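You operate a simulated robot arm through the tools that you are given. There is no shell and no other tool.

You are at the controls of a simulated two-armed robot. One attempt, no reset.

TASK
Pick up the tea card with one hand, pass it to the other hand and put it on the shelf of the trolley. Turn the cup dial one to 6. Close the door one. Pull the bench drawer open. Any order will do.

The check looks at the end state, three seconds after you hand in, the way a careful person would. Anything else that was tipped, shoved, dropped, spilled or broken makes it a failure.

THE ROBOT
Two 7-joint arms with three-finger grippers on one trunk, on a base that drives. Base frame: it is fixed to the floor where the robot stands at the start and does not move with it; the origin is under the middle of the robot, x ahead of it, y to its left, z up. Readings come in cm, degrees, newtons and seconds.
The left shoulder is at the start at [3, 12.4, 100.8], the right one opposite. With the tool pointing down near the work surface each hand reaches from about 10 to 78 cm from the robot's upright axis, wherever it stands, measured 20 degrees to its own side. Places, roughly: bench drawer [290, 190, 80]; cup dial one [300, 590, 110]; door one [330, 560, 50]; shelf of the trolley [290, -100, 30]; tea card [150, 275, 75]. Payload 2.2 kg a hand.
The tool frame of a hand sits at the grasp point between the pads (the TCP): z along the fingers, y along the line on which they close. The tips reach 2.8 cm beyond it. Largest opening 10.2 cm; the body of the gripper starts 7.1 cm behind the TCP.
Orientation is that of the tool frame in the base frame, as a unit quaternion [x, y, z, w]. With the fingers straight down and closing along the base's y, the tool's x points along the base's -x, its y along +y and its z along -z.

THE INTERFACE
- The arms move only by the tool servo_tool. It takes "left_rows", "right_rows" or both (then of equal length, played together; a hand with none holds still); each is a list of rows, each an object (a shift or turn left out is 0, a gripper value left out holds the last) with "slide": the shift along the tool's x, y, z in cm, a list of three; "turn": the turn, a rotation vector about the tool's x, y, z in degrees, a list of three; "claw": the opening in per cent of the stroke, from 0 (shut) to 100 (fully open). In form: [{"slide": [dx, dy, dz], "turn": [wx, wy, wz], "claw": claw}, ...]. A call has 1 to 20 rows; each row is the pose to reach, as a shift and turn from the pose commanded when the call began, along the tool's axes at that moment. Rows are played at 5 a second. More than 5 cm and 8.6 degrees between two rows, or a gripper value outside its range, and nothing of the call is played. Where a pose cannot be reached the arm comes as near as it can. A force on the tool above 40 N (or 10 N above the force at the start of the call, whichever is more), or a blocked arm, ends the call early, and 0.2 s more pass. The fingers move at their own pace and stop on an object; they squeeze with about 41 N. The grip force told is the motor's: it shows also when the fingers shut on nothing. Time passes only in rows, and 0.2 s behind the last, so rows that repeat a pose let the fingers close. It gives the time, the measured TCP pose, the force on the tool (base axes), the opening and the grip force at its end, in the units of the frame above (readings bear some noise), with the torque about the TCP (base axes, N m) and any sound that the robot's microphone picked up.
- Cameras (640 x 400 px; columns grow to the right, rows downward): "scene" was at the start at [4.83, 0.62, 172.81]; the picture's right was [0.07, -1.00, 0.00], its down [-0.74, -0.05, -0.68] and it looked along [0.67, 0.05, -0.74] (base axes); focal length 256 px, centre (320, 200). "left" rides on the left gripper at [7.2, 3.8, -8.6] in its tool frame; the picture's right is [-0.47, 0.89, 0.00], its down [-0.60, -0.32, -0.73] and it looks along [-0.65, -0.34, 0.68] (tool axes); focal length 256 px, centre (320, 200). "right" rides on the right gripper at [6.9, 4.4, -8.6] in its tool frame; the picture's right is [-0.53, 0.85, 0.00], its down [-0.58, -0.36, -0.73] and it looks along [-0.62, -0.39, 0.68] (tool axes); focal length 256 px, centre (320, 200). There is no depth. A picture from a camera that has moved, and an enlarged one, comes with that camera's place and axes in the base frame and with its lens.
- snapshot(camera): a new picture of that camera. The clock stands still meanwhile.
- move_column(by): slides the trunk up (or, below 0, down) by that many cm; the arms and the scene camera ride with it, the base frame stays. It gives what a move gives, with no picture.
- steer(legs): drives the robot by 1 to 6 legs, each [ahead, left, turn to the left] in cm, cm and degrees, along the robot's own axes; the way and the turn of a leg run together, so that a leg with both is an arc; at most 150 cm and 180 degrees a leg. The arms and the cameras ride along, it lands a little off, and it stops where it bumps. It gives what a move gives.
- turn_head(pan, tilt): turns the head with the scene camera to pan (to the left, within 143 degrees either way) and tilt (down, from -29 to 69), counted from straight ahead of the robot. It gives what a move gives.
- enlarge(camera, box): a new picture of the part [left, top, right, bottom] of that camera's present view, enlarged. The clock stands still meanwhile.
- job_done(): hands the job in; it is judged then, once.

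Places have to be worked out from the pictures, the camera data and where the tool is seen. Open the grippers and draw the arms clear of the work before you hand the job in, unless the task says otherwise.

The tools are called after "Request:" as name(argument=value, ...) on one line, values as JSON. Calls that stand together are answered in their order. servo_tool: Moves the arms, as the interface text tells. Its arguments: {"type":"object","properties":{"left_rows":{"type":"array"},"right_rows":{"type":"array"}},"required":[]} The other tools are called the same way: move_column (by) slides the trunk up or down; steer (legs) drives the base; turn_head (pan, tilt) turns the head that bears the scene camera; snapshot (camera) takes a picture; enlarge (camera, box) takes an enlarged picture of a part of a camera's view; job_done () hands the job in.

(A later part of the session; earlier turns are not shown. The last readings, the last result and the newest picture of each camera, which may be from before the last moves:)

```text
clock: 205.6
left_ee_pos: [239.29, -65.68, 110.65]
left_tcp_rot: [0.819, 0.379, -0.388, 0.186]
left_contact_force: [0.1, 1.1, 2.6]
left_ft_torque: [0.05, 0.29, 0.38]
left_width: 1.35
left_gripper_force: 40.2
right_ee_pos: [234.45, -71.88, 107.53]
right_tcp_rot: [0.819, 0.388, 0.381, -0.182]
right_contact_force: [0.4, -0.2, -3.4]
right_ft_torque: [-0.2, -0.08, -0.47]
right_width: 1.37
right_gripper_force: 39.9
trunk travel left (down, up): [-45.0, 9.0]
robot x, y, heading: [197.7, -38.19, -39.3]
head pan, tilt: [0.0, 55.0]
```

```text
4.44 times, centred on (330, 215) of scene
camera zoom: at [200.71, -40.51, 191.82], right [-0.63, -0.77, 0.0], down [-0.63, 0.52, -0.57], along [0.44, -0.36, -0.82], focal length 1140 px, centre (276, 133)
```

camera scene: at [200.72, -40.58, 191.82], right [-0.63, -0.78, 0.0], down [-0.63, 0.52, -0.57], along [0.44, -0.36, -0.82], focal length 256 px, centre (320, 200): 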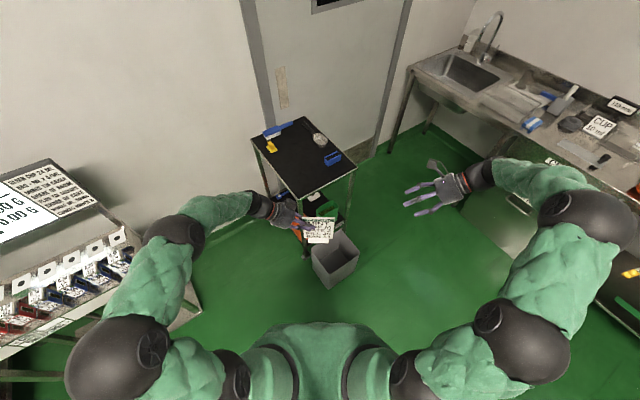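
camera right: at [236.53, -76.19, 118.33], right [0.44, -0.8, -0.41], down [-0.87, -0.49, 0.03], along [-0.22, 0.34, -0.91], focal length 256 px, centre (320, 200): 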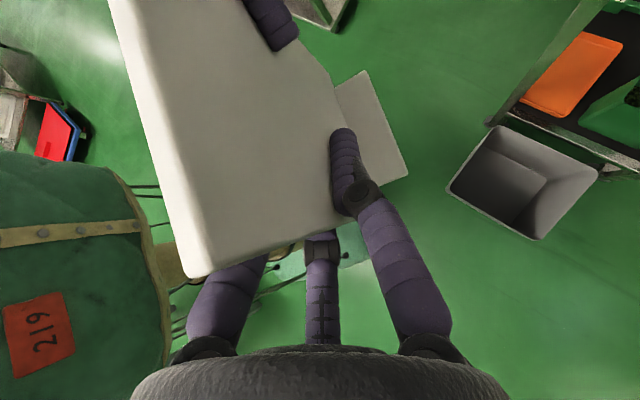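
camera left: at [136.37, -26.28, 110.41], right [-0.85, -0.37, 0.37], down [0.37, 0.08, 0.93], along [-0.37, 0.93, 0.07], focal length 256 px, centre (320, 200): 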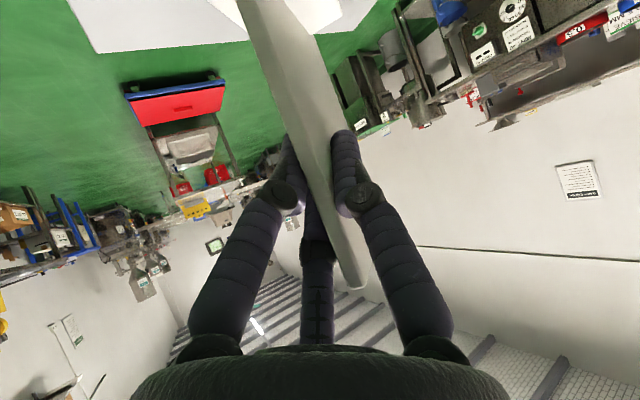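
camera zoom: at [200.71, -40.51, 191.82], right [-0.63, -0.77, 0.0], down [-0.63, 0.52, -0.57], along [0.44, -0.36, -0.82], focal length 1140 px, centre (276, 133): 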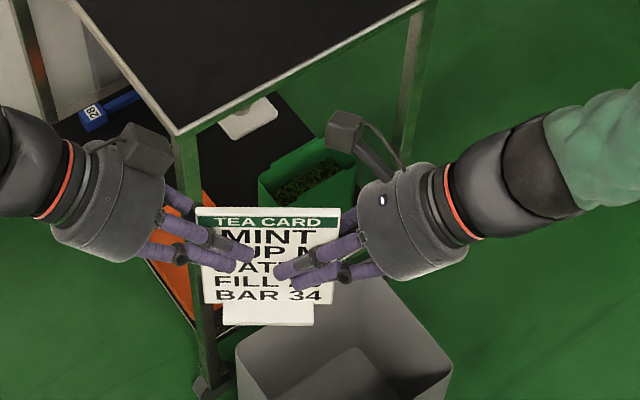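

Both hands hold the card. I open the left hand and back it out along its own axis, then check that the right hand keeps the card.

Request:
servo_tool(left_rows=[{"claw": 40}, {"claw": 80}, {"claw": 80}, {"claw": 80}, {"slide": [0, 0, -3]}, {"slide": [0, 0, -7]}, {"slide": [0, 0, -11]}, {"slide": [0, 0, -15]}, {"slide": [0, 0, -19]}])

Request:
snapshot(camera="right")

Request:
snapshot(camera="scene")

```text
clock: 207.6
left_ee_pos: [248.9, -54.38, 122.44]
left_tcp_rot: [0.819, 0.379, -0.389, 0.186]
left_contact_force: [-0.7, -0.6, 0.0]
left_ft_torque: [-0.02, -0.02, 0.02]
left_width: 8.19
left_gripper_force: 0.1
right_ee_pos: [234.43, -71.79, 107.52]
right_tcp_rot: [0.819, 0.388, 0.382, -0.181]
right_contact_force: [0.5, -0.1, 0.2]
right_ft_torque: [-0.04, 0.01, 0.0]
right_width: 1.37
right_gripper_force: 40.2
trunk travel left (down, up): [-45.0, 9.0]
robot x, y, heading: [197.68, -37.94, -39.3]
head pan, tilt: [0.0, 55.0]
```

```text
taken
camera right: at [236.54, -76.12, 118.36], right [0.44, -0.8, -0.41], down [-0.87, -0.49, 0.03], along [-0.22, 0.34, -0.91], focal length 256 px, centre (320, 200)
```

right: 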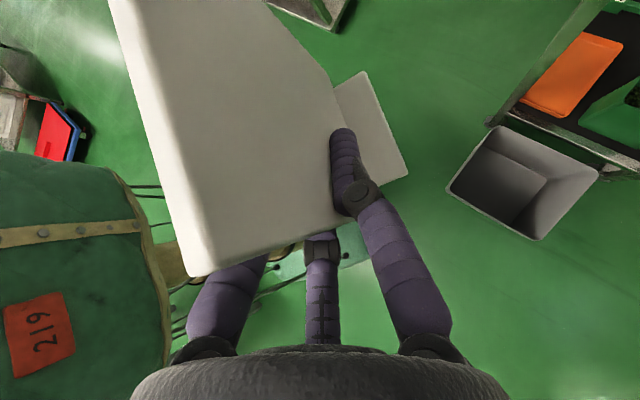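

```text
taken
camera scene: at [200.74, -40.41, 191.82], right [-0.63, -0.77, 0.0], down [-0.63, 0.52, -0.57], along [0.44, -0.36, -0.82], focal length 256 px, centre (320, 200)
```

scene: 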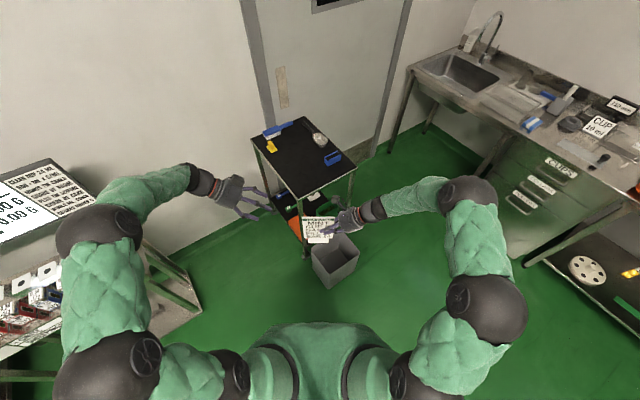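

The right hand alone holds the card now (7.8 cm above its bottom). I yaw the right hand to +50° relative to the robot, then drive back around to the trolley's right side.

Request:
servo_tool(right_rows=[{"slide": [-0.9, 1.6, -1.1], "turn": [-6.1, 0, 5.1]}, {"slide": [-1.8, 3.2, -2.2], "turn": [-12.3, 0, 10.2]}, {"slide": [-2.7, 4.8, -3.2], "turn": [-18.4, 0, 15.4]}, {"slide": [-3.6, 6.4, -4.3], "turn": [-24.6, 0, 20.5]}, {"slide": [-4.5, 8, -5.4], "turn": [-30.7, 0, 25.6]}, {"slide": [-4.5, 8, -5.4], "turn": [-30.7, 0, 25.6]}])

Request:
steer(legs=[[64, -87, 0]])

Request:
servo_tool(left_rows=[{"slide": [-1.9, -2.1, -3.4]}, {"slide": [-3.8, -4.2, -6.7]}, {"slide": [-5.7, -6.3, -10]}, {"slide": [-7.7, -8.4, -13.4]}, {"slide": [-9.6, -10.5, -16.7]}, {"slide": [-11.5, -12.6, -20]}, {"slide": [-13.5, -14.8, -23.4]}])

Request:
snapshot(camera="scene")

```text
clock: 209.0
left_ee_pos: [248.94, -54.48, 122.41]
left_tcp_rot: [0.819, 0.379, -0.388, 0.186]
left_contact_force: [0.4, -0.2, -0.2]
left_ft_torque: [0.0, -0.02, -0.02]
left_width: 8.16
left_gripper_force: 0.1
right_ee_pos: [236.12, -82.22, 107.5]
right_tcp_rot: [0.902, 0.084, 0.421, -0.038]
right_contact_force: [0.8, 0.1, 1.4]
right_ft_torque: [-0.03, 0.0, 0.0]
right_width: 1.35
right_gripper_force: 40.4
trunk travel left (down, up): [-45.0, 9.0]
robot x, y, heading: [197.73, -38.09, -39.4]
head pan, tilt: [0.0, 55.0]
```

```text
clock: 214.6
left_ee_pos: [243.72, -162.46, 122.4]
left_tcp_rot: [0.82, 0.379, -0.388, 0.186]
left_contact_force: [0.6, -1.2, 0.2]
left_ft_torque: [-0.01, -0.01, 0.01]
left_width: 8.15
left_gripper_force: 0.1
right_ee_pos: [230.89, -190.18, 107.49]
right_tcp_rot: [0.902, 0.084, 0.421, -0.039]
right_contact_force: [-0.2, -0.4, 0.5]
right_ft_torque: [-0.01, 0.05, -0.01]
right_width: 1.36
right_gripper_force: 39.6
trunk travel left (down, up): [-45.0, 9.0]
robot x, y, heading: [192.42, -145.62, -39.3]
head pan, tilt: [0.0, 55.0]
```

```text
clock: 216.2
left_ee_pos: [238.32, -145.23, 147.66]
left_tcp_rot: [0.82, 0.377, -0.388, 0.186]
left_contact_force: [-0.3, -0.1, 0.3]
left_ft_torque: [0.0, 0.02, 0.02]
left_width: 8.15
left_gripper_force: 0.1
right_ee_pos: [230.7, -190.16, 107.61]
right_tcp_rot: [0.902, 0.085, 0.421, -0.039]
right_contact_force: [-0.7, 0.5, 0.5]
right_ft_torque: [0.02, 0.09, 0.02]
right_width: 1.34
right_gripper_force: 39.7
trunk travel left (down, up): [-45.0, 9.0]
robot x, y, heading: [192.74, -145.74, -39.4]
head pan, tilt: [0.0, 55.0]
```

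```text
taken
camera scene: at [195.36, -148.32, 191.82], right [-0.63, -0.77, 0.0], down [-0.63, 0.52, -0.57], along [0.44, -0.36, -0.82], focal length 256 px, centre (320, 200)
```

scene: 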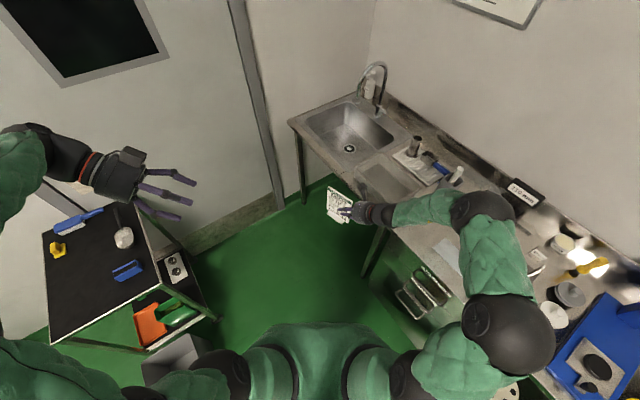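

I turn left to heading 40° and move to the station beside the trolley's right side.

Request:
steer(legs=[[0, 0, 79.4], [19.2, -41.3, 0]])

Request:
turn_head(pan=10, tilt=50)

Request:
snapshot(camera="scene")

Request:
turn_head(pan=-90, tilt=50)

Request:
snapshot(camera="scene")

```text
clock: 222.4
left_ee_pos: [241.35, -119.06, 147.5]
left_tcp_rot: [0.382, 0.818, -0.176, 0.392]
left_contact_force: [-0.1, 1.0, -0.8]
left_ft_torque: [-0.01, 0.0, 0.01]
left_width: 8.15
left_gripper_force: 0.1
right_ee_pos: [284.17, -134.16, 107.44]
right_tcp_rot: [0.635, 0.646, 0.298, -0.302]
right_contact_force: [0.6, 0.3, -0.1]
right_ft_torque: [-0.05, 0.0, -0.04]
right_width: 1.34
right_gripper_force: 40.7
trunk travel left (down, up): [-45.0, 9.0]
robot x, y, heading: [233.76, -164.57, 41.0]
head pan, tilt: [0.0, 55.0]
```

```text
clock: 223.1
left_ee_pos: [241.41, -119.09, 147.62]
left_tcp_rot: [0.382, 0.818, -0.177, 0.393]
left_contact_force: [-0.7, -0.4, 0.5]
left_ft_torque: [-0.01, 0.02, -0.02]
left_width: 8.15
left_gripper_force: 0.0
right_ee_pos: [284.28, -134.17, 107.54]
right_tcp_rot: [0.634, 0.647, 0.297, -0.302]
right_contact_force: [0.2, -0.2, 0.0]
right_ft_torque: [-0.02, 0.01, 0.01]
right_width: 1.35
right_gripper_force: 39.7
trunk travel left (down, up): [-45.0, 9.0]
robot x, y, heading: [234.18, -165.05, 41.1]
head pan, tilt: [10.0, 50.0]
```

```text
taken
camera scene: at [236.51, -160.6, 192.47], right [0.78, -0.63, 0.0], down [-0.48, -0.59, -0.64], along [0.4, 0.5, -0.77], focal length 256 px, centre (320, 200)
```

scene: 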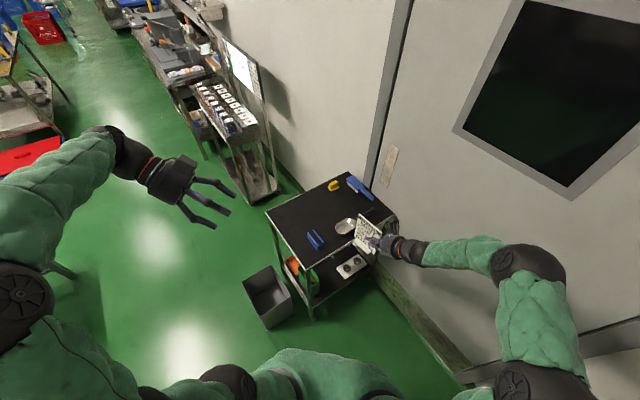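

```text
clock: 224.8
left_ee_pos: [241.29, -119.06, 147.47]
left_tcp_rot: [0.382, 0.818, -0.177, 0.392]
left_contact_force: [-0.3, -0.5, 0.2]
left_ft_torque: [-0.02, -0.03, 0.01]
left_width: 8.16
left_gripper_force: 0.1
right_ee_pos: [284.2, -134.21, 107.46]
right_tcp_rot: [0.634, 0.647, 0.297, -0.302]
right_contact_force: [-0.6, 0.2, 0.5]
right_ft_torque: [-0.03, 0.01, -0.01]
right_width: 1.34
right_gripper_force: 39.1
trunk travel left (down, up): [-45.0, 9.0]
robot x, y, heading: [233.95, -164.81, 41.2]
head pan, tilt: [-90.0, 50.0]
```

```text
taken
camera scene: at [236.69, -172.37, 192.47], right [-0.75, -0.66, 0.0], down [-0.5, 0.58, -0.64], along [0.42, -0.49, -0.77], focal length 256 px, centre (320, 200)
```

scene: 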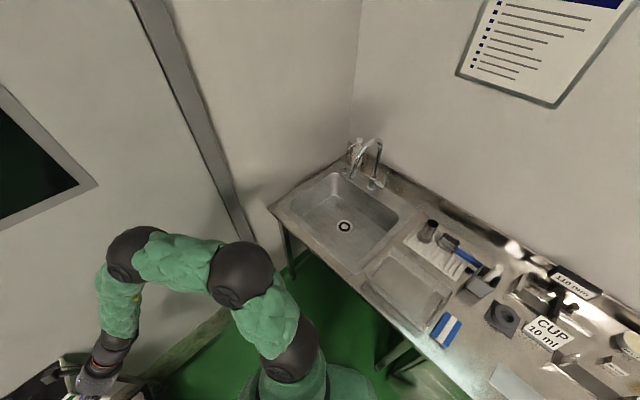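

Right elbow is well clear of the counter, and the hand points along +y beside the trolley. I lower the trunk fully.

Request:
move_column(by=-44)

Request:
turn_head(pan=5, tilt=40)

Request:
snapshot(camera="scene")

Request:
snapshot(camera="right")

```text
refused: -44 is not a number from -40 to 40
```

```text
clock: 226.6
left_ee_pos: [241.21, -118.99, 147.54]
left_tcp_rot: [0.382, 0.818, -0.177, 0.393]
left_contact_force: [1.0, 0.0, -0.7]
left_ft_torque: [-0.01, 0.01, 0.0]
left_width: 8.18
left_gripper_force: 0.0
right_ee_pos: [284.33, -134.16, 107.44]
right_tcp_rot: [0.635, 0.647, 0.296, -0.302]
right_contact_force: [-0.9, 0.2, 0.9]
right_ft_torque: [-0.04, 0.02, 0.01]
right_width: 1.37
right_gripper_force: 40.1
trunk travel left (down, up): [-45.0, 9.0]
robot x, y, heading: [233.94, -164.77, 40.9]
head pan, tilt: [5.0, 40.0]
```

```text
taken
camera scene: at [237.55, -160.45, 193.89], right [0.72, -0.7, 0.0], down [-0.45, -0.46, -0.77], along [0.53, 0.55, -0.64], focal length 256 px, centre (320, 200)
```

scene: 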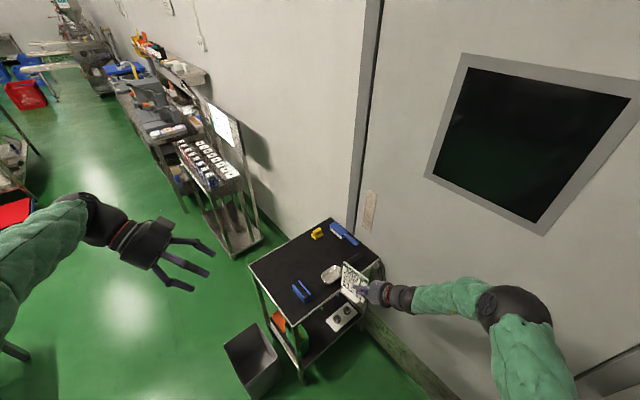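

```text
taken
camera right: at [288.78, -136.25, 118.33], right [0.85, -0.33, -0.41], down [-0.35, -0.94, 0.03], along [-0.39, 0.12, -0.91], focal length 256 px, centre (320, 200)
```

right: 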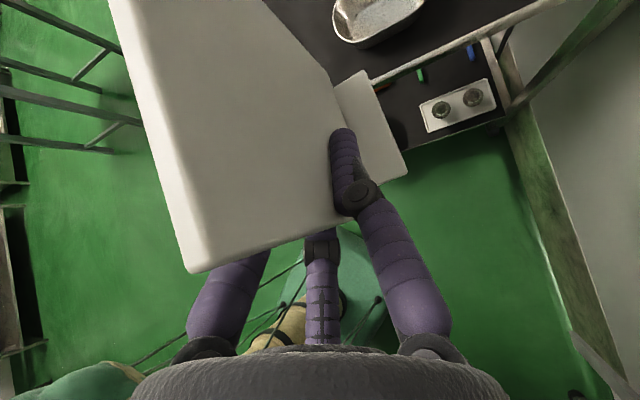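

Request:
move_column(by=-40)

Request:
snapshot(camera="scene")

Request:
snapshot(camera="right")

```text
clock: 230.4
left_ee_pos: [241.29, -119.08, 107.44]
left_tcp_rot: [0.382, 0.817, -0.177, 0.393]
left_contact_force: [0.1, 0.1, 0.2]
left_ft_torque: [-0.03, 0.03, 0.02]
left_width: 8.15
left_gripper_force: 0.1
right_ee_pos: [284.23, -134.28, 67.47]
right_tcp_rot: [0.635, 0.646, 0.297, -0.301]
right_contact_force: [0.6, 0.1, 0.3]
right_ft_torque: [-0.04, 0.0, 0.01]
right_width: 1.34
right_gripper_force: 39.6
trunk travel left (down, up): [-5.0, 49.0]
robot x, y, heading: [234.09, -164.63, 41.4]
head pan, tilt: [5.0, 40.0]
```

```text
taken
camera scene: at [237.53, -160.46, 153.9], right [0.72, -0.7, 0.0], down [-0.45, -0.46, -0.77], along [0.53, 0.55, -0.64], focal length 256 px, centre (320, 200)
```

scene: 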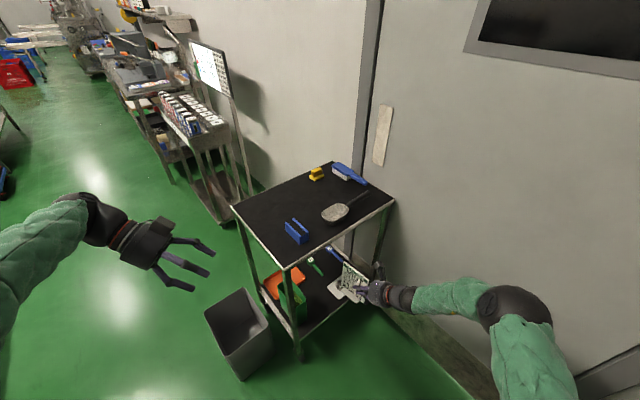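

```text
taken
camera right: at [288.78, -136.26, 78.36], right [0.85, -0.33, -0.41], down [-0.35, -0.94, 0.03], along [-0.39, 0.12, -0.91], focal length 256 px, centre (320, 200)
```

right: 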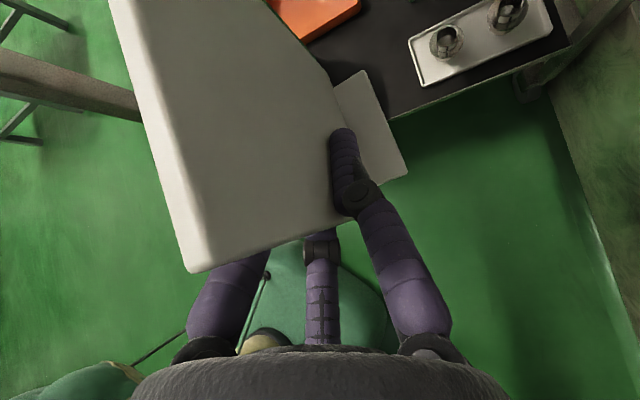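

Tray, bin and orange tray positions are confirmed; the target patch is clear. I lower the right hand outside the trolley until the card's bottom is ~2 cm above shelf level.

Request:
servo_tool(right_rows=[{"slide": [-3.3, 0, 2.8]}, {"slide": [-6.6, 0, 5.5]}, {"slide": [-9.9, 0, 8.3]}, {"slide": [-13.2, 0, 11.1]}, {"slide": [-16.5, 0, 13.8]}, {"slide": [-19.8, 0, 16.6]}, {"slide": [-22.4, 0, 18.7]}, {"slide": [-22.4, 0, 18.7]}])

Request:
snapshot(camera="scene")

Request:
enlarge(camera="scene", box=[230, 220, 430, 380])

Request:
snapshot(camera="right")

```text
clock: 232.2
left_ee_pos: [241.34, -119.0, 107.57]
left_tcp_rot: [0.382, 0.818, -0.176, 0.392]
left_contact_force: [-0.2, -0.3, 0.1]
left_ft_torque: [-0.01, 0.04, 0.02]
left_width: 8.16
left_gripper_force: 0.0
right_ee_pos: [284.3, -134.37, 38.27]
right_tcp_rot: [0.635, 0.647, 0.297, -0.301]
right_contact_force: [-0.4, -0.8, -0.1]
right_ft_torque: [-0.06, 0.0, -0.01]
right_width: 1.37
right_gripper_force: 40.6
trunk travel left (down, up): [-5.0, 49.0]
robot x, y, heading: [233.64, -164.47, 40.7]
head pan, tilt: [5.0, 40.0]
```

```text
taken
camera scene: at [237.54, -160.45, 153.89], right [0.72, -0.7, 0.0], down [-0.45, -0.46, -0.77], along [0.53, 0.55, -0.64], focal length 256 px, centre (320, 200)
```

scene: 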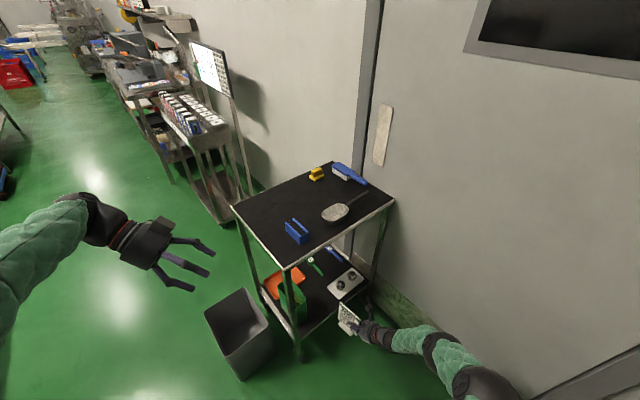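

```text
2.50 times, centred on (330, 300) of scene
camera zoom: at [237.54, -160.45, 153.89], right [0.72, -0.7, 0.0], down [-0.45, -0.46, -0.77], along [0.53, 0.55, -0.64], focal length 641 px, centre (295, -50)
```

zoom: 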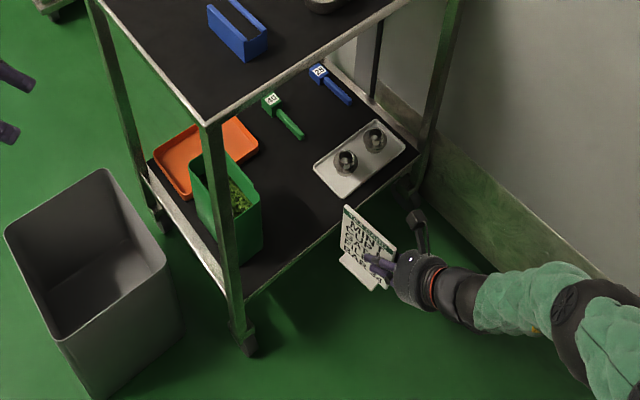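

```text
taken
camera right: at [288.73, -136.32, 49.06], right [0.85, -0.33, -0.41], down [-0.35, -0.94, 0.03], along [-0.39, 0.12, -0.91], focal length 256 px, centre (320, 200)
```

right: 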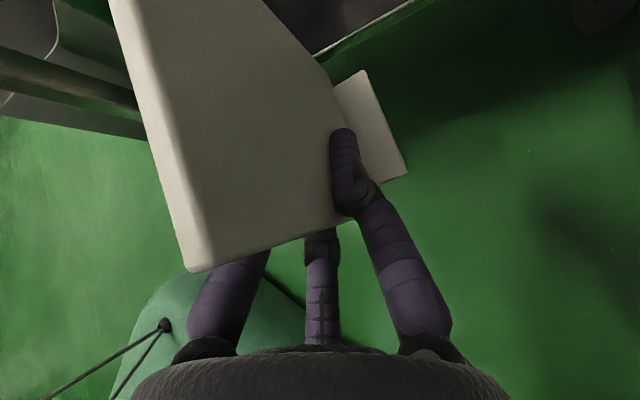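

The view shows the patch on the shelf is free and the card's bottom is about 3 cm above the shelf edge. I move the hand straight +y by 22.4 cm into the shelf.

Request:
servo_tool(right_rows=[{"slide": [1.8, 0.05, 2.15]}, {"slide": [3.6, 0.1, 4.3]}, {"slide": [5.4, 0.15, 6.45]}, {"slide": [7.2, 0.2, 8.6]}, {"slide": [9, 0.3, 10.75]}, {"slide": [10.8, 0.35, 12.9]}, {"slide": [12.6, 0.4, 15.05]}, {"slide": [14.4, 0.45, 17.2]}, {"slide": [14.4, 0.45, 17.2]}])

Request:
enlarge(camera="scene", box=[230, 220, 430, 380])

Request:
snapshot(camera="right")

```text
clock: 234.2
left_ee_pos: [241.39, -119.01, 107.52]
left_tcp_rot: [0.382, 0.818, -0.177, 0.393]
left_contact_force: [-0.6, -0.3, 0.2]
left_ft_torque: [0.01, 0.01, -0.02]
left_width: 8.16
left_gripper_force: 0.1
right_ee_pos: [283.92, -113.62, 38.56]
right_tcp_rot: [0.635, 0.646, 0.296, -0.301]
right_contact_force: [-0.1, -0.1, -1.3]
right_ft_torque: [-0.07, -0.03, 0.01]
right_width: 1.35
right_gripper_force: 39.5
right hand out of reach, approached as far as the arm can: row 8, 9
trunk travel left (down, up): [-5.0, 49.0]
robot x, y, heading: [233.74, -164.84, 41.1]
head pan, tilt: [5.0, 40.0]
```

```text
2.50 times, centred on (330, 300) of scene
camera zoom: at [237.52, -160.44, 153.89], right [0.72, -0.7, 0.0], down [-0.45, -0.46, -0.77], along [0.53, 0.55, -0.64], focal length 641 px, centre (295, -50)
```

zoom: 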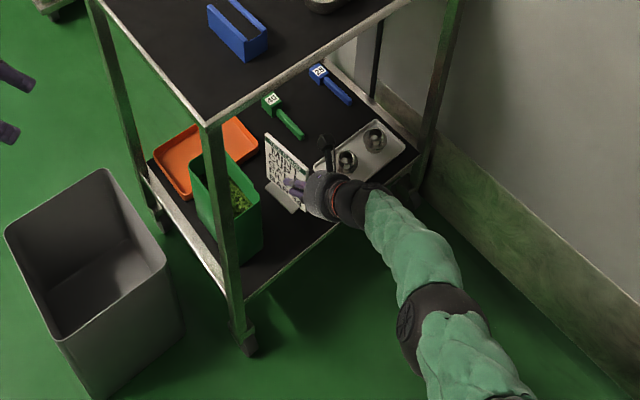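

```text
taken
camera right: at [288.39, -115.74, 49.43], right [0.85, -0.33, -0.41], down [-0.35, -0.94, 0.03], along [-0.39, 0.12, -0.91], focal length 256 px, centre (320, 200)
```

right: 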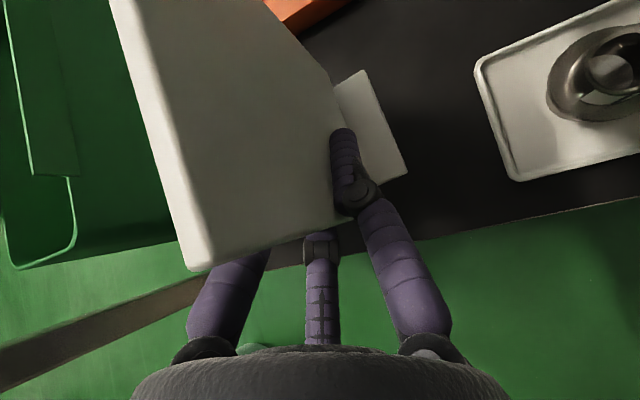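

The card is over the free patch (near the arm's reach limit), so I lower it with the trunk: first 2 cm.

Request:
move_column(by=-2)

Request:
enlarge(camera="scene", box=[280, 260, 380, 340])

```text
clock: 234.9
left_ee_pos: [241.34, -119.09, 105.5]
left_tcp_rot: [0.382, 0.818, -0.177, 0.392]
left_contact_force: [0.7, 0.5, 0.6]
left_ft_torque: [0.04, 0.0, 0.0]
left_width: 8.15
left_gripper_force: 0.0
right_ee_pos: [283.88, -113.59, 36.55]
right_tcp_rot: [0.634, 0.647, 0.297, -0.302]
right_contact_force: [-0.4, -0.4, 0.1]
right_ft_torque: [-0.03, 0.02, 0.02]
right_width: 1.32
right_gripper_force: 39.8
trunk travel left (down, up): [-3.0, 51.0]
robot x, y, heading: [234.3, -164.81, 40.8]
head pan, tilt: [5.0, 40.0]
```

```text
5.00 times, centred on (330, 300) of scene
camera zoom: at [237.52, -160.46, 151.89], right [0.72, -0.7, 0.0], down [-0.45, -0.46, -0.77], along [0.53, 0.55, -0.64], focal length 1282 px, centre (270, -300)
```

zoom: 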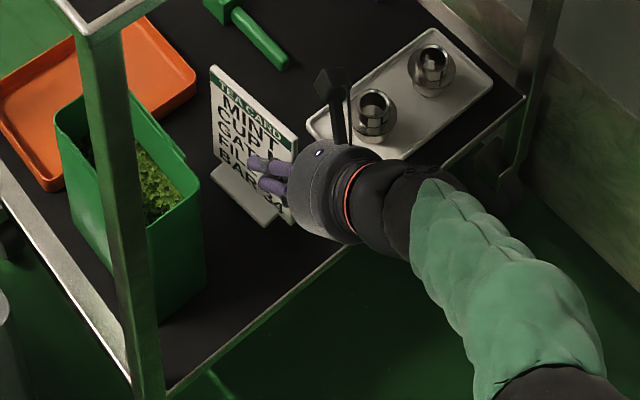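

Still free of contact. I continue with half-centimetre trunk steps while watching the force.

Request:
move_column(by=-0.6)

Request:
move_column(by=-0.4)

```text
clock: 235.4
left_ee_pos: [241.34, -119.15, 104.97]
left_tcp_rot: [0.382, 0.817, -0.177, 0.393]
left_contact_force: [-0.3, -0.7, 0.2]
left_ft_torque: [0.02, 0.01, 0.03]
left_width: 8.16
left_gripper_force: 0.1
right_ee_pos: [283.84, -113.71, 36.08]
right_tcp_rot: [0.635, 0.646, 0.297, -0.301]
right_contact_force: [-0.1, 0.3, -0.1]
right_ft_torque: [-0.05, -0.02, -0.01]
right_width: 1.34
right_gripper_force: 40.4
trunk travel left (down, up): [-2.4, 51.6]
robot x, y, heading: [233.81, -164.57, 41.0]
head pan, tilt: [5.0, 40.0]
```

```text
clock: 235.9
left_ee_pos: [241.33, -119.07, 104.57]
left_tcp_rot: [0.381, 0.818, -0.176, 0.393]
left_contact_force: [-0.1, 0.0, -0.2]
left_ft_torque: [0.01, 0.01, -0.01]
left_width: 8.16
left_gripper_force: 0.1
right_ee_pos: [283.98, -113.78, 35.51]
right_tcp_rot: [0.635, 0.647, 0.296, -0.301]
right_contact_force: [0.0, -0.4, -0.3]
right_ft_torque: [-0.03, -0.01, -0.01]
right_width: 1.34
right_gripper_force: 40.6
trunk travel left (down, up): [-2.0, 52.0]
robot x, y, heading: [233.93, -164.45, 41.1]
head pan, tilt: [5.0, 40.0]
```

Request:
move_column(by=-0.4)

Request:
move_column(by=-0.4)

Request:
enlarge(camera="scene", box=[290, 270, 370, 330])

```text
clock: 236.5
left_ee_pos: [241.3, -119.17, 104.09]
left_tcp_rot: [0.382, 0.818, -0.177, 0.393]
left_contact_force: [-0.2, 0.1, 0.8]
left_ft_torque: [-0.01, 0.0, 0.01]
left_width: 8.15
left_gripper_force: 0.0
right_ee_pos: [283.97, -113.71, 35.17]
right_tcp_rot: [0.635, 0.647, 0.297, -0.301]
right_contact_force: [0.2, 0.0, 0.2]
right_ft_torque: [-0.03, -0.03, 0.01]
right_width: 1.36
right_gripper_force: 39.7
trunk travel left (down, up): [-1.6, 52.4]
robot x, y, heading: [233.99, -164.41, 41.0]
head pan, tilt: [5.0, 40.0]
```

```text
clock: 237.0
left_ee_pos: [241.36, -119.02, 103.58]
left_tcp_rot: [0.383, 0.817, -0.177, 0.393]
left_contact_force: [-0.3, 0.3, -0.4]
left_ft_torque: [-0.03, -0.01, -0.04]
left_width: 8.14
left_gripper_force: 0.0
right_ee_pos: [283.89, -113.73, 34.78]
right_tcp_rot: [0.635, 0.647, 0.296, -0.301]
right_contact_force: [0.9, -0.4, -0.3]
right_ft_torque: [-0.06, -0.02, 0.0]
right_width: 1.35
right_gripper_force: 40.2
trunk travel left (down, up): [-1.2, 52.8]
robot x, y, heading: [234.05, -164.97, 41.0]
head pan, tilt: [5.0, 40.0]
```

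```text
6.67 times, centred on (330, 300) of scene
camera zoom: at [237.53, -160.46, 150.09], right [0.72, -0.7, 0.0], down [-0.45, -0.46, -0.77], along [0.53, 0.55, -0.64], focal length 1710 px, centre (253, -467)
```

zoom: 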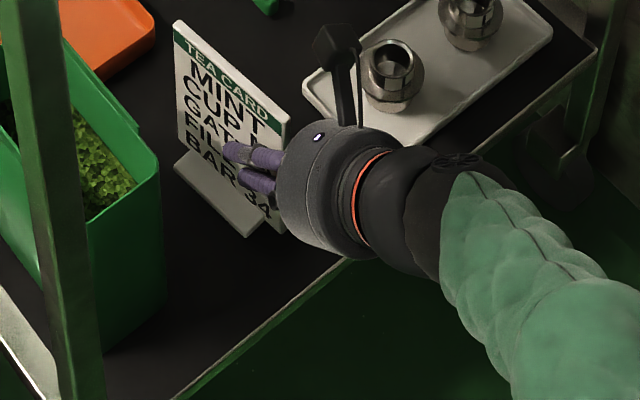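

Request:
move_column(by=-0.5)

Request:
move_column(by=-0.5)

```text
clock: 237.5
left_ee_pos: [241.37, -119.06, 103.27]
left_tcp_rot: [0.382, 0.818, -0.177, 0.392]
left_contact_force: [0.1, -0.3, 0.6]
left_ft_torque: [0.01, 0.0, 0.02]
left_width: 8.16
left_gripper_force: 0.1
right_ee_pos: [283.89, -113.68, 34.31]
right_tcp_rot: [0.635, 0.646, 0.297, -0.301]
right_contact_force: [-0.5, -0.4, 0.0]
right_ft_torque: [-0.04, 0.01, -0.02]
right_width: 1.36
right_gripper_force: 40.2
trunk travel left (down, up): [-0.7, 53.3]
robot x, y, heading: [234.22, -164.69, 41.0]
head pan, tilt: [5.0, 40.0]
```

```text
clock: 238.1
left_ee_pos: [241.33, -119.07, 102.67]
left_tcp_rot: [0.383, 0.818, -0.177, 0.392]
left_contact_force: [-0.7, 0.0, 0.3]
left_ft_torque: [0.02, 0.03, 0.01]
left_width: 8.16
left_gripper_force: 0.0
right_ee_pos: [283.86, -113.72, 33.8]
right_tcp_rot: [0.635, 0.647, 0.296, -0.301]
right_contact_force: [0.1, 0.0, -1.2]
right_ft_torque: [-0.04, -0.02, -0.02]
right_width: 1.3
right_gripper_force: 40.0
trunk travel left (down, up): [-0.2, 53.8]
robot x, y, heading: [233.72, -165.06, 41.0]
head pan, tilt: [5.0, 40.0]
```

No contact yet; the trunk is at its bottom. I continue down with the arm in small steps, drawing back slightly to stay within reach.

Request:
servo_tool(right_rows=[{"slide": [-0.55, 0, 0.13]}, {"slide": [-1.09, 0, 0.26]}, {"slide": [-1.09, 0, 0.26]}])

Request:
servo_tool(right_rows=[{"slide": [-0.3, 0, 0.2]}, {"slide": [-0.4, 0, 0.32]}, {"slide": [-0.4, 0, 0.32]}])

Request:
snapshot(camera="right")

```text
clock: 238.9
left_ee_pos: [241.44, -119.11, 102.59]
left_tcp_rot: [0.382, 0.818, -0.177, 0.392]
left_contact_force: [-0.7, -1.2, -0.2]
left_ft_torque: [0.01, -0.04, 0.0]
left_width: 8.16
left_gripper_force: 0.0
right_ee_pos: [283.85, -114.12, 33.27]
right_tcp_rot: [0.635, 0.646, 0.297, -0.301]
right_contact_force: [0.3, 0.2, 0.8]
right_ft_torque: [-0.06, 0.0, 0.02]
right_width: 1.33
right_gripper_force: 39.8
right hand out of reach, approached as far as the arm can: row 2, 3
trunk travel left (down, up): [-0.2, 53.8]
robot x, y, heading: [233.67, -164.88, 41.2]
head pan, tilt: [5.0, 40.0]
```

```text
clock: 239.7
left_ee_pos: [241.31, -119.12, 102.64]
left_tcp_rot: [0.382, 0.818, -0.177, 0.393]
left_contact_force: [1.0, -0.3, 0.4]
left_ft_torque: [-0.01, 0.03, 0.02]
left_width: 8.16
left_gripper_force: 0.1
right_ee_pos: [283.74, -114.47, 33.14]
right_tcp_rot: [0.635, 0.647, 0.296, -0.301]
right_contact_force: [-0.2, -0.3, -0.6]
right_ft_torque: [-0.1, 0.02, 0.01]
right_width: 1.33
right_gripper_force: 39.7
right hand out of reach, approached as far as the arm can: row 2, 3
trunk travel left (down, up): [-0.2, 53.8]
robot x, y, heading: [233.94, -164.78, 41.3]
head pan, tilt: [5.0, 40.0]
```

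```text
taken
camera right: at [288.28, -116.48, 43.93], right [0.85, -0.33, -0.41], down [-0.35, -0.94, 0.03], along [-0.39, 0.12, -0.91], focal length 256 px, centre (320, 200)
```

right: 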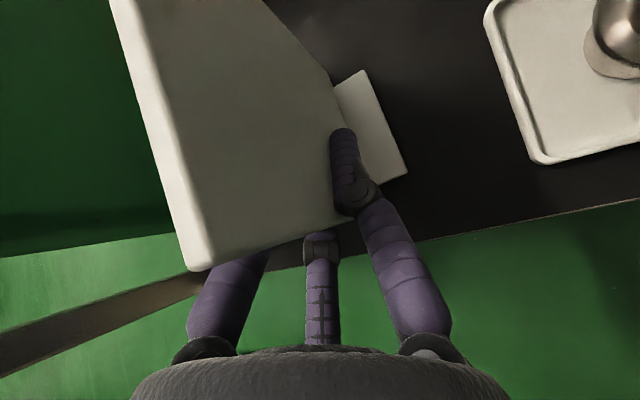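

The arm is at its reach limit about at shelf level. I raise the trunk 1 cm, drive 4 cm towards +y, and take the hand back 3 cm to regain reach.

Request:
move_column(by=1.2)

Request:
steer(legs=[[2.6, 3.0, 0]])

Request:
servo_tool(right_rows=[{"slide": [-0.96, 0, -1.15]}, {"slide": [-1.6, 0, -1.9]}, {"slide": [-1.6, 0, -1.9]}])

Request:
enlarge(camera="scene", box=[280, 260, 380, 340])

```text
clock: 240.3
left_ee_pos: [241.35, -119.09, 103.93]
left_tcp_rot: [0.382, 0.818, -0.177, 0.393]
left_contact_force: [0.3, 0.0, -0.4]
left_ft_torque: [-0.03, -0.01, -0.01]
left_width: 8.15
left_gripper_force: 0.0
right_ee_pos: [283.79, -114.44, 34.21]
right_tcp_rot: [0.634, 0.647, 0.296, -0.302]
right_contact_force: [0.2, -0.1, -0.4]
right_ft_torque: [0.01, 0.01, 0.0]
right_width: 1.34
right_gripper_force: 40.2
trunk travel left (down, up): [-1.4, 52.6]
robot x, y, heading: [234.06, -164.84, 40.9]
head pan, tilt: [5.0, 40.0]
```

```text
clock: 241.2
left_ee_pos: [241.25, -115.09, 103.97]
left_tcp_rot: [0.383, 0.817, -0.178, 0.392]
left_contact_force: [0.7, -0.2, 0.1]
left_ft_torque: [-0.03, -0.01, -0.02]
left_width: 8.18
left_gripper_force: 0.1
right_ee_pos: [283.6, -110.36, 34.22]
right_tcp_rot: [0.635, 0.647, 0.297, -0.302]
right_contact_force: [-0.1, 0.4, -0.4]
right_ft_torque: [-0.04, 0.01, -0.01]
right_width: 1.34
right_gripper_force: 40.1
trunk travel left (down, up): [-1.4, 52.6]
robot x, y, heading: [233.89, -160.69, 40.8]
head pan, tilt: [5.0, 40.0]
```

```text
clock: 242.0
left_ee_pos: [241.34, -115.1, 103.78]
left_tcp_rot: [0.383, 0.817, -0.178, 0.392]
left_contact_force: [-0.5, 0.0, -0.4]
left_ft_torque: [-0.01, -0.02, 0.02]
left_width: 8.16
left_gripper_force: 0.1
right_ee_pos: [283.8, -112.91, 34.27]
right_tcp_rot: [0.635, 0.646, 0.297, -0.301]
right_contact_force: [0.1, 0.3, 0.2]
right_ft_torque: [-0.02, -0.02, 0.0]
right_width: 1.34
right_gripper_force: 39.6
trunk travel left (down, up): [-1.4, 52.6]
robot x, y, heading: [234.27, -160.5, 41.1]
head pan, tilt: [5.0, 40.0]
```

```text
5.00 times, centred on (330, 300) of scene
camera zoom: at [237.53, -156.47, 150.29], right [0.72, -0.69, 0.0], down [-0.45, -0.46, -0.77], along [0.53, 0.55, -0.64], focal length 1282 px, centre (270, -300)
```

zoom: 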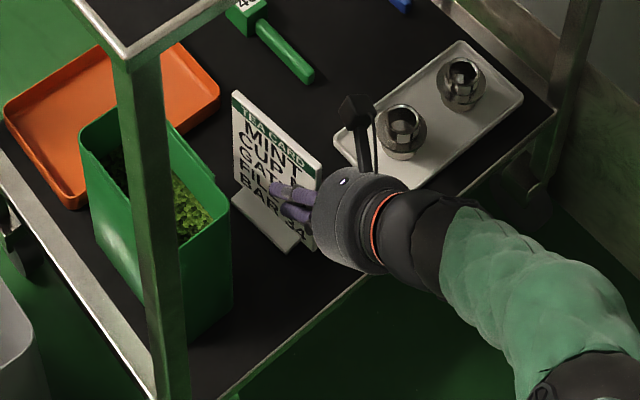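

Reach is regained and the card stands well within the patch. I lower in small steps.

Request:
servo_tool(right_rows=[{"slide": [-0.4, 0, 0.33]}, {"slide": [-0.77, 0, 0.64]}, {"slide": [-0.77, 0, 0.64]}])

Request:
servo_tool(right_rows=[{"slide": [-0.3, 0, 0.25]}, {"slide": [-0.6, 0, 0.5]}, {"slide": [-0.6, 0, 0.5]}])

```text
clock: 242.8
left_ee_pos: [241.3, -115.04, 103.96]
left_tcp_rot: [0.382, 0.818, -0.177, 0.393]
left_contact_force: [0.4, -0.4, 0.6]
left_ft_torque: [0.02, 0.02, 0.02]
left_width: 8.15
left_gripper_force: 0.0
right_ee_pos: [283.75, -112.77, 33.28]
right_tcp_rot: [0.635, 0.646, 0.297, -0.301]
right_contact_force: [-0.5, 0.7, 0.2]
right_ft_torque: [-0.05, -0.01, 0.01]
right_width: 1.36
right_gripper_force: 40.7
trunk travel left (down, up): [-1.4, 52.6]
robot x, y, heading: [234.17, -160.95, 41.1]
head pan, tilt: [5.0, 40.0]
```

```text
clock: 243.6
left_ee_pos: [241.1, -115.25, 103.97]
left_tcp_rot: [0.382, 0.818, -0.176, 0.392]
left_contact_force: [-0.7, 0.0, -0.3]
left_ft_torque: [-0.02, 0.0, -0.04]
left_width: 8.18
left_gripper_force: 0.1
right_ee_pos: [283.8, -112.78, 32.8]
right_tcp_rot: [0.634, 0.647, 0.298, -0.301]
right_contact_force: [-7.0, -7.2, 22.9]
right_ft_torque: [-0.89, 0.18, -0.18]
right_width: 1.34
right_gripper_force: 39.9
trunk travel left (down, up): [-1.4, 52.6]
robot x, y, heading: [234.38, -160.42, 40.8]
head pan, tilt: [5.0, 40.0]
```

Contact with the shelf (23 N upward). I ease off slightly and open the claw.

Request:
servo_tool(right_rows=[{"slide": [0.15, 0, -0.12]}, {"slide": [0.15, 0, -0.12]}, {"slide": [0.15, 0, -0.12], "claw": 30}, {"slide": [0.15, 0, -0.12], "claw": 80}, {"slide": [0.15, 0, -0.12], "claw": 80}, {"slide": [0.15, 0, -0.12], "claw": 80}])

Request:
enlarge(camera="scene", box=[280, 260, 380, 340])

Request:
snapshot(camera="right")

```text
clock: 245.0
left_ee_pos: [241.36, -115.15, 103.89]
left_tcp_rot: [0.382, 0.818, -0.177, 0.393]
left_contact_force: [-0.1, 0.3, -0.2]
left_ft_torque: [0.0, -0.02, 0.04]
left_width: 8.16
left_gripper_force: 0.1
right_ee_pos: [283.77, -113.02, 32.76]
right_tcp_rot: [0.634, 0.647, 0.297, -0.302]
right_contact_force: [-0.7, 0.4, -0.2]
right_ft_torque: [0.05, 0.0, 0.0]
right_width: 8.16
right_gripper_force: 0.0
trunk travel left (down, up): [-1.4, 52.6]
robot x, y, heading: [234.08, -160.6, 40.9]
head pan, tilt: [5.0, 40.0]
```

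```text
5.00 times, centred on (330, 300) of scene
camera zoom: at [237.53, -156.48, 150.29], right [0.72, -0.69, 0.0], down [-0.45, -0.46, -0.77], along [0.53, 0.55, -0.64], focal length 1282 px, centre (270, -300)
```

zoom: 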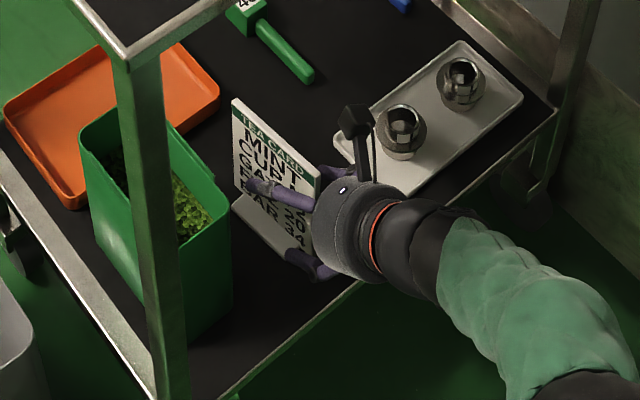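

```text
taken
camera right: at [288.31, -114.97, 43.56], right [0.85, -0.33, -0.41], down [-0.35, -0.94, 0.03], along [-0.39, 0.12, -0.91], focal length 256 px, centre (320, 200)
```

right: 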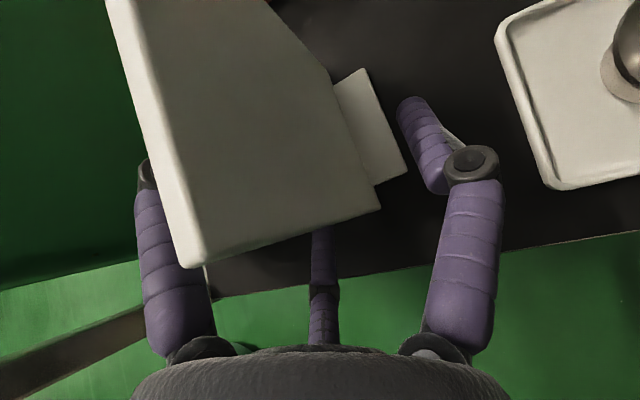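

The card stands free between the open fingers. I withdraw along the tool axis, up and out.

Request:
servo_tool(right_rows=[{"slide": [0, 0, -1]}, {"slide": [0, 0, -2.5]}, {"slide": [0, 0, -5]}, {"slide": [0, 0, -8]}, {"slide": [0, 0, -12]}, {"slide": [0, 0, -16]}, {"slide": [0, 0, -20]}, {"slide": [0, 0, -24]}])

Request:
enlarge(camera="scene", box=[280, 260, 380, 340])

Request:
snapshot(camera="scene")

```text
clock: 246.8
left_ee_pos: [241.29, -115.1, 104.0]
left_tcp_rot: [0.382, 0.818, -0.176, 0.392]
left_contact_force: [-0.1, 0.4, -0.5]
left_ft_torque: [0.03, 0.01, -0.01]
left_width: 8.18
left_gripper_force: 0.1
right_ee_pos: [283.95, -131.28, 48.04]
right_tcp_rot: [0.634, 0.648, 0.295, -0.303]
right_contact_force: [-0.2, -0.5, -0.2]
right_ft_torque: [-0.02, -0.01, -0.01]
right_width: 8.16
right_gripper_force: 0.0
trunk travel left (down, up): [-1.4, 52.6]
robot x, y, heading: [234.11, -160.75, 41.3]
head pan, tilt: [5.0, 40.0]
```

```text
5.00 times, centred on (330, 300) of scene
camera zoom: at [237.51, -156.51, 150.29], right [0.72, -0.69, 0.0], down [-0.45, -0.46, -0.77], along [0.53, 0.55, -0.64], focal length 1282 px, centre (270, -300)
```

zoom: 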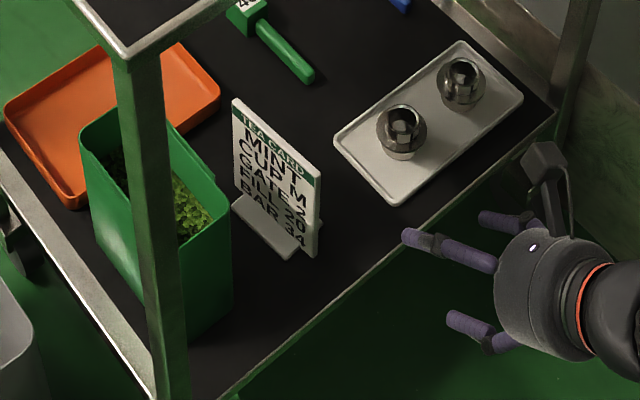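

```text
taken
camera scene: at [237.51, -156.51, 150.29], right [0.72, -0.69, 0.0], down [-0.45, -0.46, -0.77], along [0.53, 0.55, -0.64], focal length 256 px, centre (320, 200)
```

scene: 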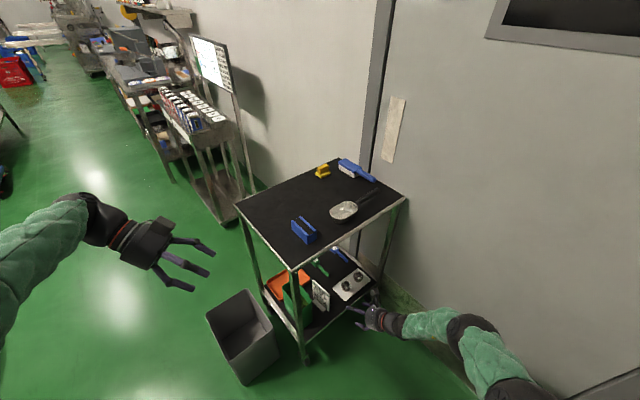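

The tea card stands alone on the trolley's lower shelf, nothing else disturbed. I raise the trunk, then back away westwards.

Request:
move_column(by=40)

Request:
steer(legs=[[-34, 29.5, 0], [0, 0, -41]])

Request:
turn_head(pan=20, tilt=40)

Request:
snapshot(camera="scene")

```text
clock: 250.6
left_ee_pos: [241.53, -115.14, 143.88]
left_tcp_rot: [0.383, 0.817, -0.177, 0.392]
left_contact_force: [-0.5, -0.4, 0.6]
left_ft_torque: [0.0, 0.01, 0.02]
left_width: 8.15
left_gripper_force: 0.0
right_ee_pos: [284.05, -131.28, 88.06]
right_tcp_rot: [0.635, 0.647, 0.296, -0.301]
right_contact_force: [-0.3, 0.2, -0.5]
right_ft_torque: [-0.01, 0.0, -0.01]
right_width: 8.13
right_gripper_force: 0.1
trunk travel left (down, up): [-41.4, 12.6]
robot x, y, heading: [234.41, -160.98, 41.2]
head pan, tilt: [5.0, 40.0]
```

```text
clock: 255.2
left_ee_pos: [224.38, -131.35, 143.85]
left_tcp_rot: [0.645, 0.632, -0.304, 0.305]
left_contact_force: [0.1, 1.2, 0.5]
left_ft_torque: [-0.04, 0.0, 0.03]
left_width: 8.16
left_gripper_force: 0.1
right_ee_pos: [246.11, -171.49, 88.11]
right_tcp_rot: [0.821, 0.383, 0.383, -0.179]
right_contact_force: [-0.1, 0.2, -0.2]
right_ft_torque: [-0.01, -0.03, 0.0]
right_width: 8.16
right_gripper_force: 0.2
trunk travel left (down, up): [-41.4, 12.6]
robot x, y, heading: [189.02, -161.12, -0.1]
head pan, tilt: [5.0, 40.0]
```

```text
clock: 256.0
left_ee_pos: [224.49, -131.39, 143.88]
left_tcp_rot: [0.644, 0.632, -0.303, 0.306]
left_contact_force: [-0.1, 1.3, -0.4]
left_ft_torque: [0.0, 0.0, -0.01]
left_width: 8.15
left_gripper_force: 0.0
right_ee_pos: [246.06, -171.67, 88.16]
right_tcp_rot: [0.822, 0.383, 0.383, -0.178]
right_contact_force: [0.0, 0.0, 0.7]
right_ft_torque: [0.03, 0.03, -0.01]
right_width: 8.17
right_gripper_force: 0.0
trunk travel left (down, up): [-41.4, 12.6]
robot x, y, heading: [189.18, -160.88, 0.1]
head pan, tilt: [20.0, 40.0]
```

```text
taken
camera scene: at [193.84, -158.03, 190.29], right [0.34, -0.94, 0.0], down [-0.6, -0.22, -0.77], along [0.72, 0.26, -0.64], focal length 256 px, centre (320, 200)
```

scene: 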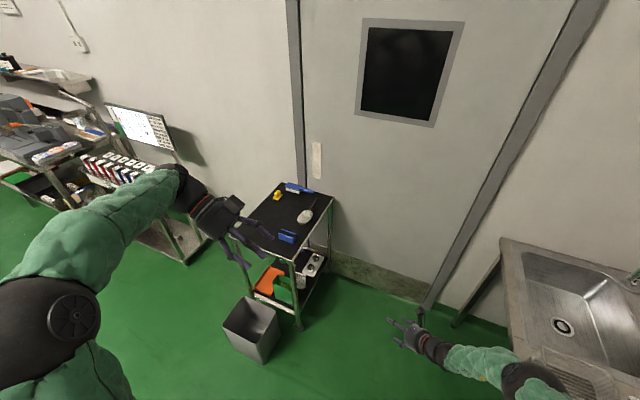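

Everything on the trolley is in place. I drive north along x≈190 to look at the bench drawer.

Request:
steer(legs=[[0, 140, 0], [0, 140, 0]])

Request:
turn_head(pan=30, tilt=40)

Request:
snapshot(camera="scene")

```text
clock: 269.5
left_ee_pos: [227.05, 146.99, 143.86]
left_tcp_rot: [0.647, 0.63, -0.304, 0.304]
left_contact_force: [-0.2, -0.5, 0.9]
left_ft_torque: [-0.01, -0.03, -0.02]
left_width: 8.16
left_gripper_force: 0.1
right_ee_pos: [248.38, 106.61, 88.14]
right_tcp_rot: [0.823, 0.38, 0.384, -0.177]
right_contact_force: [0.4, 0.5, 0.0]
right_ft_torque: [-0.01, 0.03, 0.0]
right_width: 8.17
right_gripper_force: 0.1
trunk travel left (down, up): [-41.4, 12.6]
robot x, y, heading: [191.08, 117.68, -0.5]
head pan, tilt: [20.0, 40.0]
```

```text
clock: 270.2
left_ee_pos: [227.02, 147.11, 143.89]
left_tcp_rot: [0.647, 0.629, -0.305, 0.304]
left_contact_force: [-0.2, -0.7, 0.5]
left_ft_torque: [0.02, 0.01, 0.03]
left_width: 8.16
left_gripper_force: 0.2
right_ee_pos: [248.38, 106.52, 88.12]
right_tcp_rot: [0.823, 0.379, 0.384, -0.176]
right_contact_force: [0.3, 0.1, -0.2]
right_ft_torque: [0.01, -0.01, -0.03]
right_width: 8.15
right_gripper_force: 0.0
trunk travel left (down, up): [-41.4, 12.6]
robot x, y, heading: [191.06, 117.85, -0.4]
head pan, tilt: [30.0, 40.0]
```

```text
taken
camera scene: at [195.68, 122.0, 190.29], right [0.49, -0.87, 0.0], down [-0.56, -0.32, -0.77], along [0.67, 0.38, -0.64], focal length 256 px, centre (320, 200)
```

scene: 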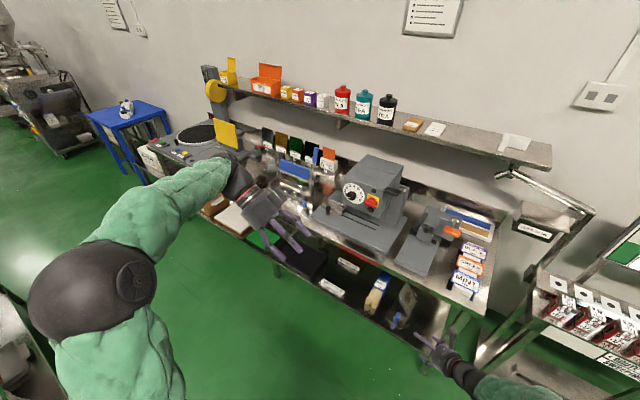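

The left hand blocks the view; I set it vertical and move it aside to the left.

Request:
servo_tool(left_rows=[{"slide": [1.3, 0, -1.6], "turn": [0, 6.3, 0], "claw": 50}, {"slide": [2.5, 0, -3.1], "turn": [0, 12.5, 0]}, {"slide": [3.8, 0, -4.7], "turn": [0, 18.8, 0]}, {"slide": [5, 0, -6.2], "turn": [0, 25, 0]}, {"slide": [6.3, 0, -7.8], "turn": [0, 31.3, 0]}, {"slide": [7.5, 0, -9.3], "turn": [0, 37.5, 0]}, {"slide": [8.8, 0, -10.9], "turn": [0, 43.8, 0]}, {"slide": [10, 0, -12.4], "turn": [0, 50, 0]}, {"slide": [10, 0, -12.4], "turn": [0, 50, 0]}])

Request:
turn_head(pan=35, tilt=40)

Request:
snapshot(camera="scene")

```text
clock: 272.2
left_ee_pos: [227.4, 163.03, 143.89]
left_tcp_rot: [0.715, 0.699, -0.003, 0.009]
left_contact_force: [0.1, 0.0, 1.0]
left_ft_torque: [0.02, 0.0, -0.04]
left_width: 5.11
left_gripper_force: 0.0
right_ee_pos: [248.37, 106.54, 88.1]
right_tcp_rot: [0.822, 0.381, 0.384, -0.177]
right_contact_force: [0.3, -0.3, 0.0]
right_ft_torque: [0.0, 0.01, 0.01]
right_width: 8.14
right_gripper_force: 0.1
trunk travel left (down, up): [-41.4, 12.6]
robot x, y, heading: [191.68, 117.79, -0.7]
head pan, tilt: [30.0, 40.0]
```

```text
clock: 272.9
left_ee_pos: [227.44, 163.0, 143.9]
left_tcp_rot: [0.715, 0.699, -0.002, 0.009]
left_contact_force: [0.0, -1.0, 0.2]
left_ft_torque: [-0.02, 0.01, -0.02]
left_width: 5.14
left_gripper_force: 0.0
right_ee_pos: [248.36, 106.44, 88.06]
right_tcp_rot: [0.823, 0.38, 0.384, -0.177]
right_contact_force: [-0.7, 0.5, 0.8]
right_ft_torque: [0.01, -0.02, 0.0]
right_width: 8.18
right_gripper_force: 0.0
trunk travel left (down, up): [-41.4, 12.6]
robot x, y, heading: [191.26, 117.92, -0.5]
head pan, tilt: [35.0, 40.0]
```

```text
taken
camera scene: at [195.28, 122.64, 190.29], right [0.57, -0.82, 0.0], down [-0.53, -0.36, -0.77], along [0.63, 0.43, -0.64], focal length 256 px, centre (320, 200)
```

scene: 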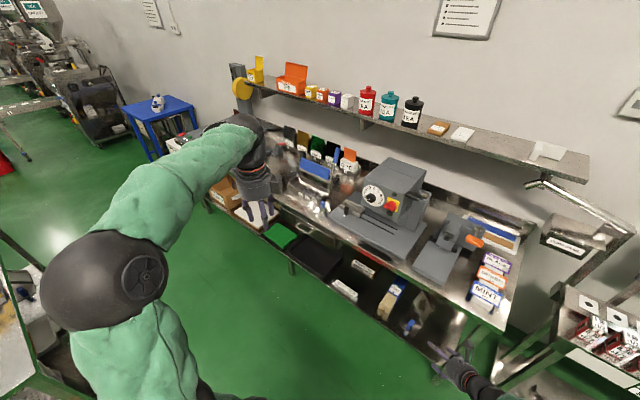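

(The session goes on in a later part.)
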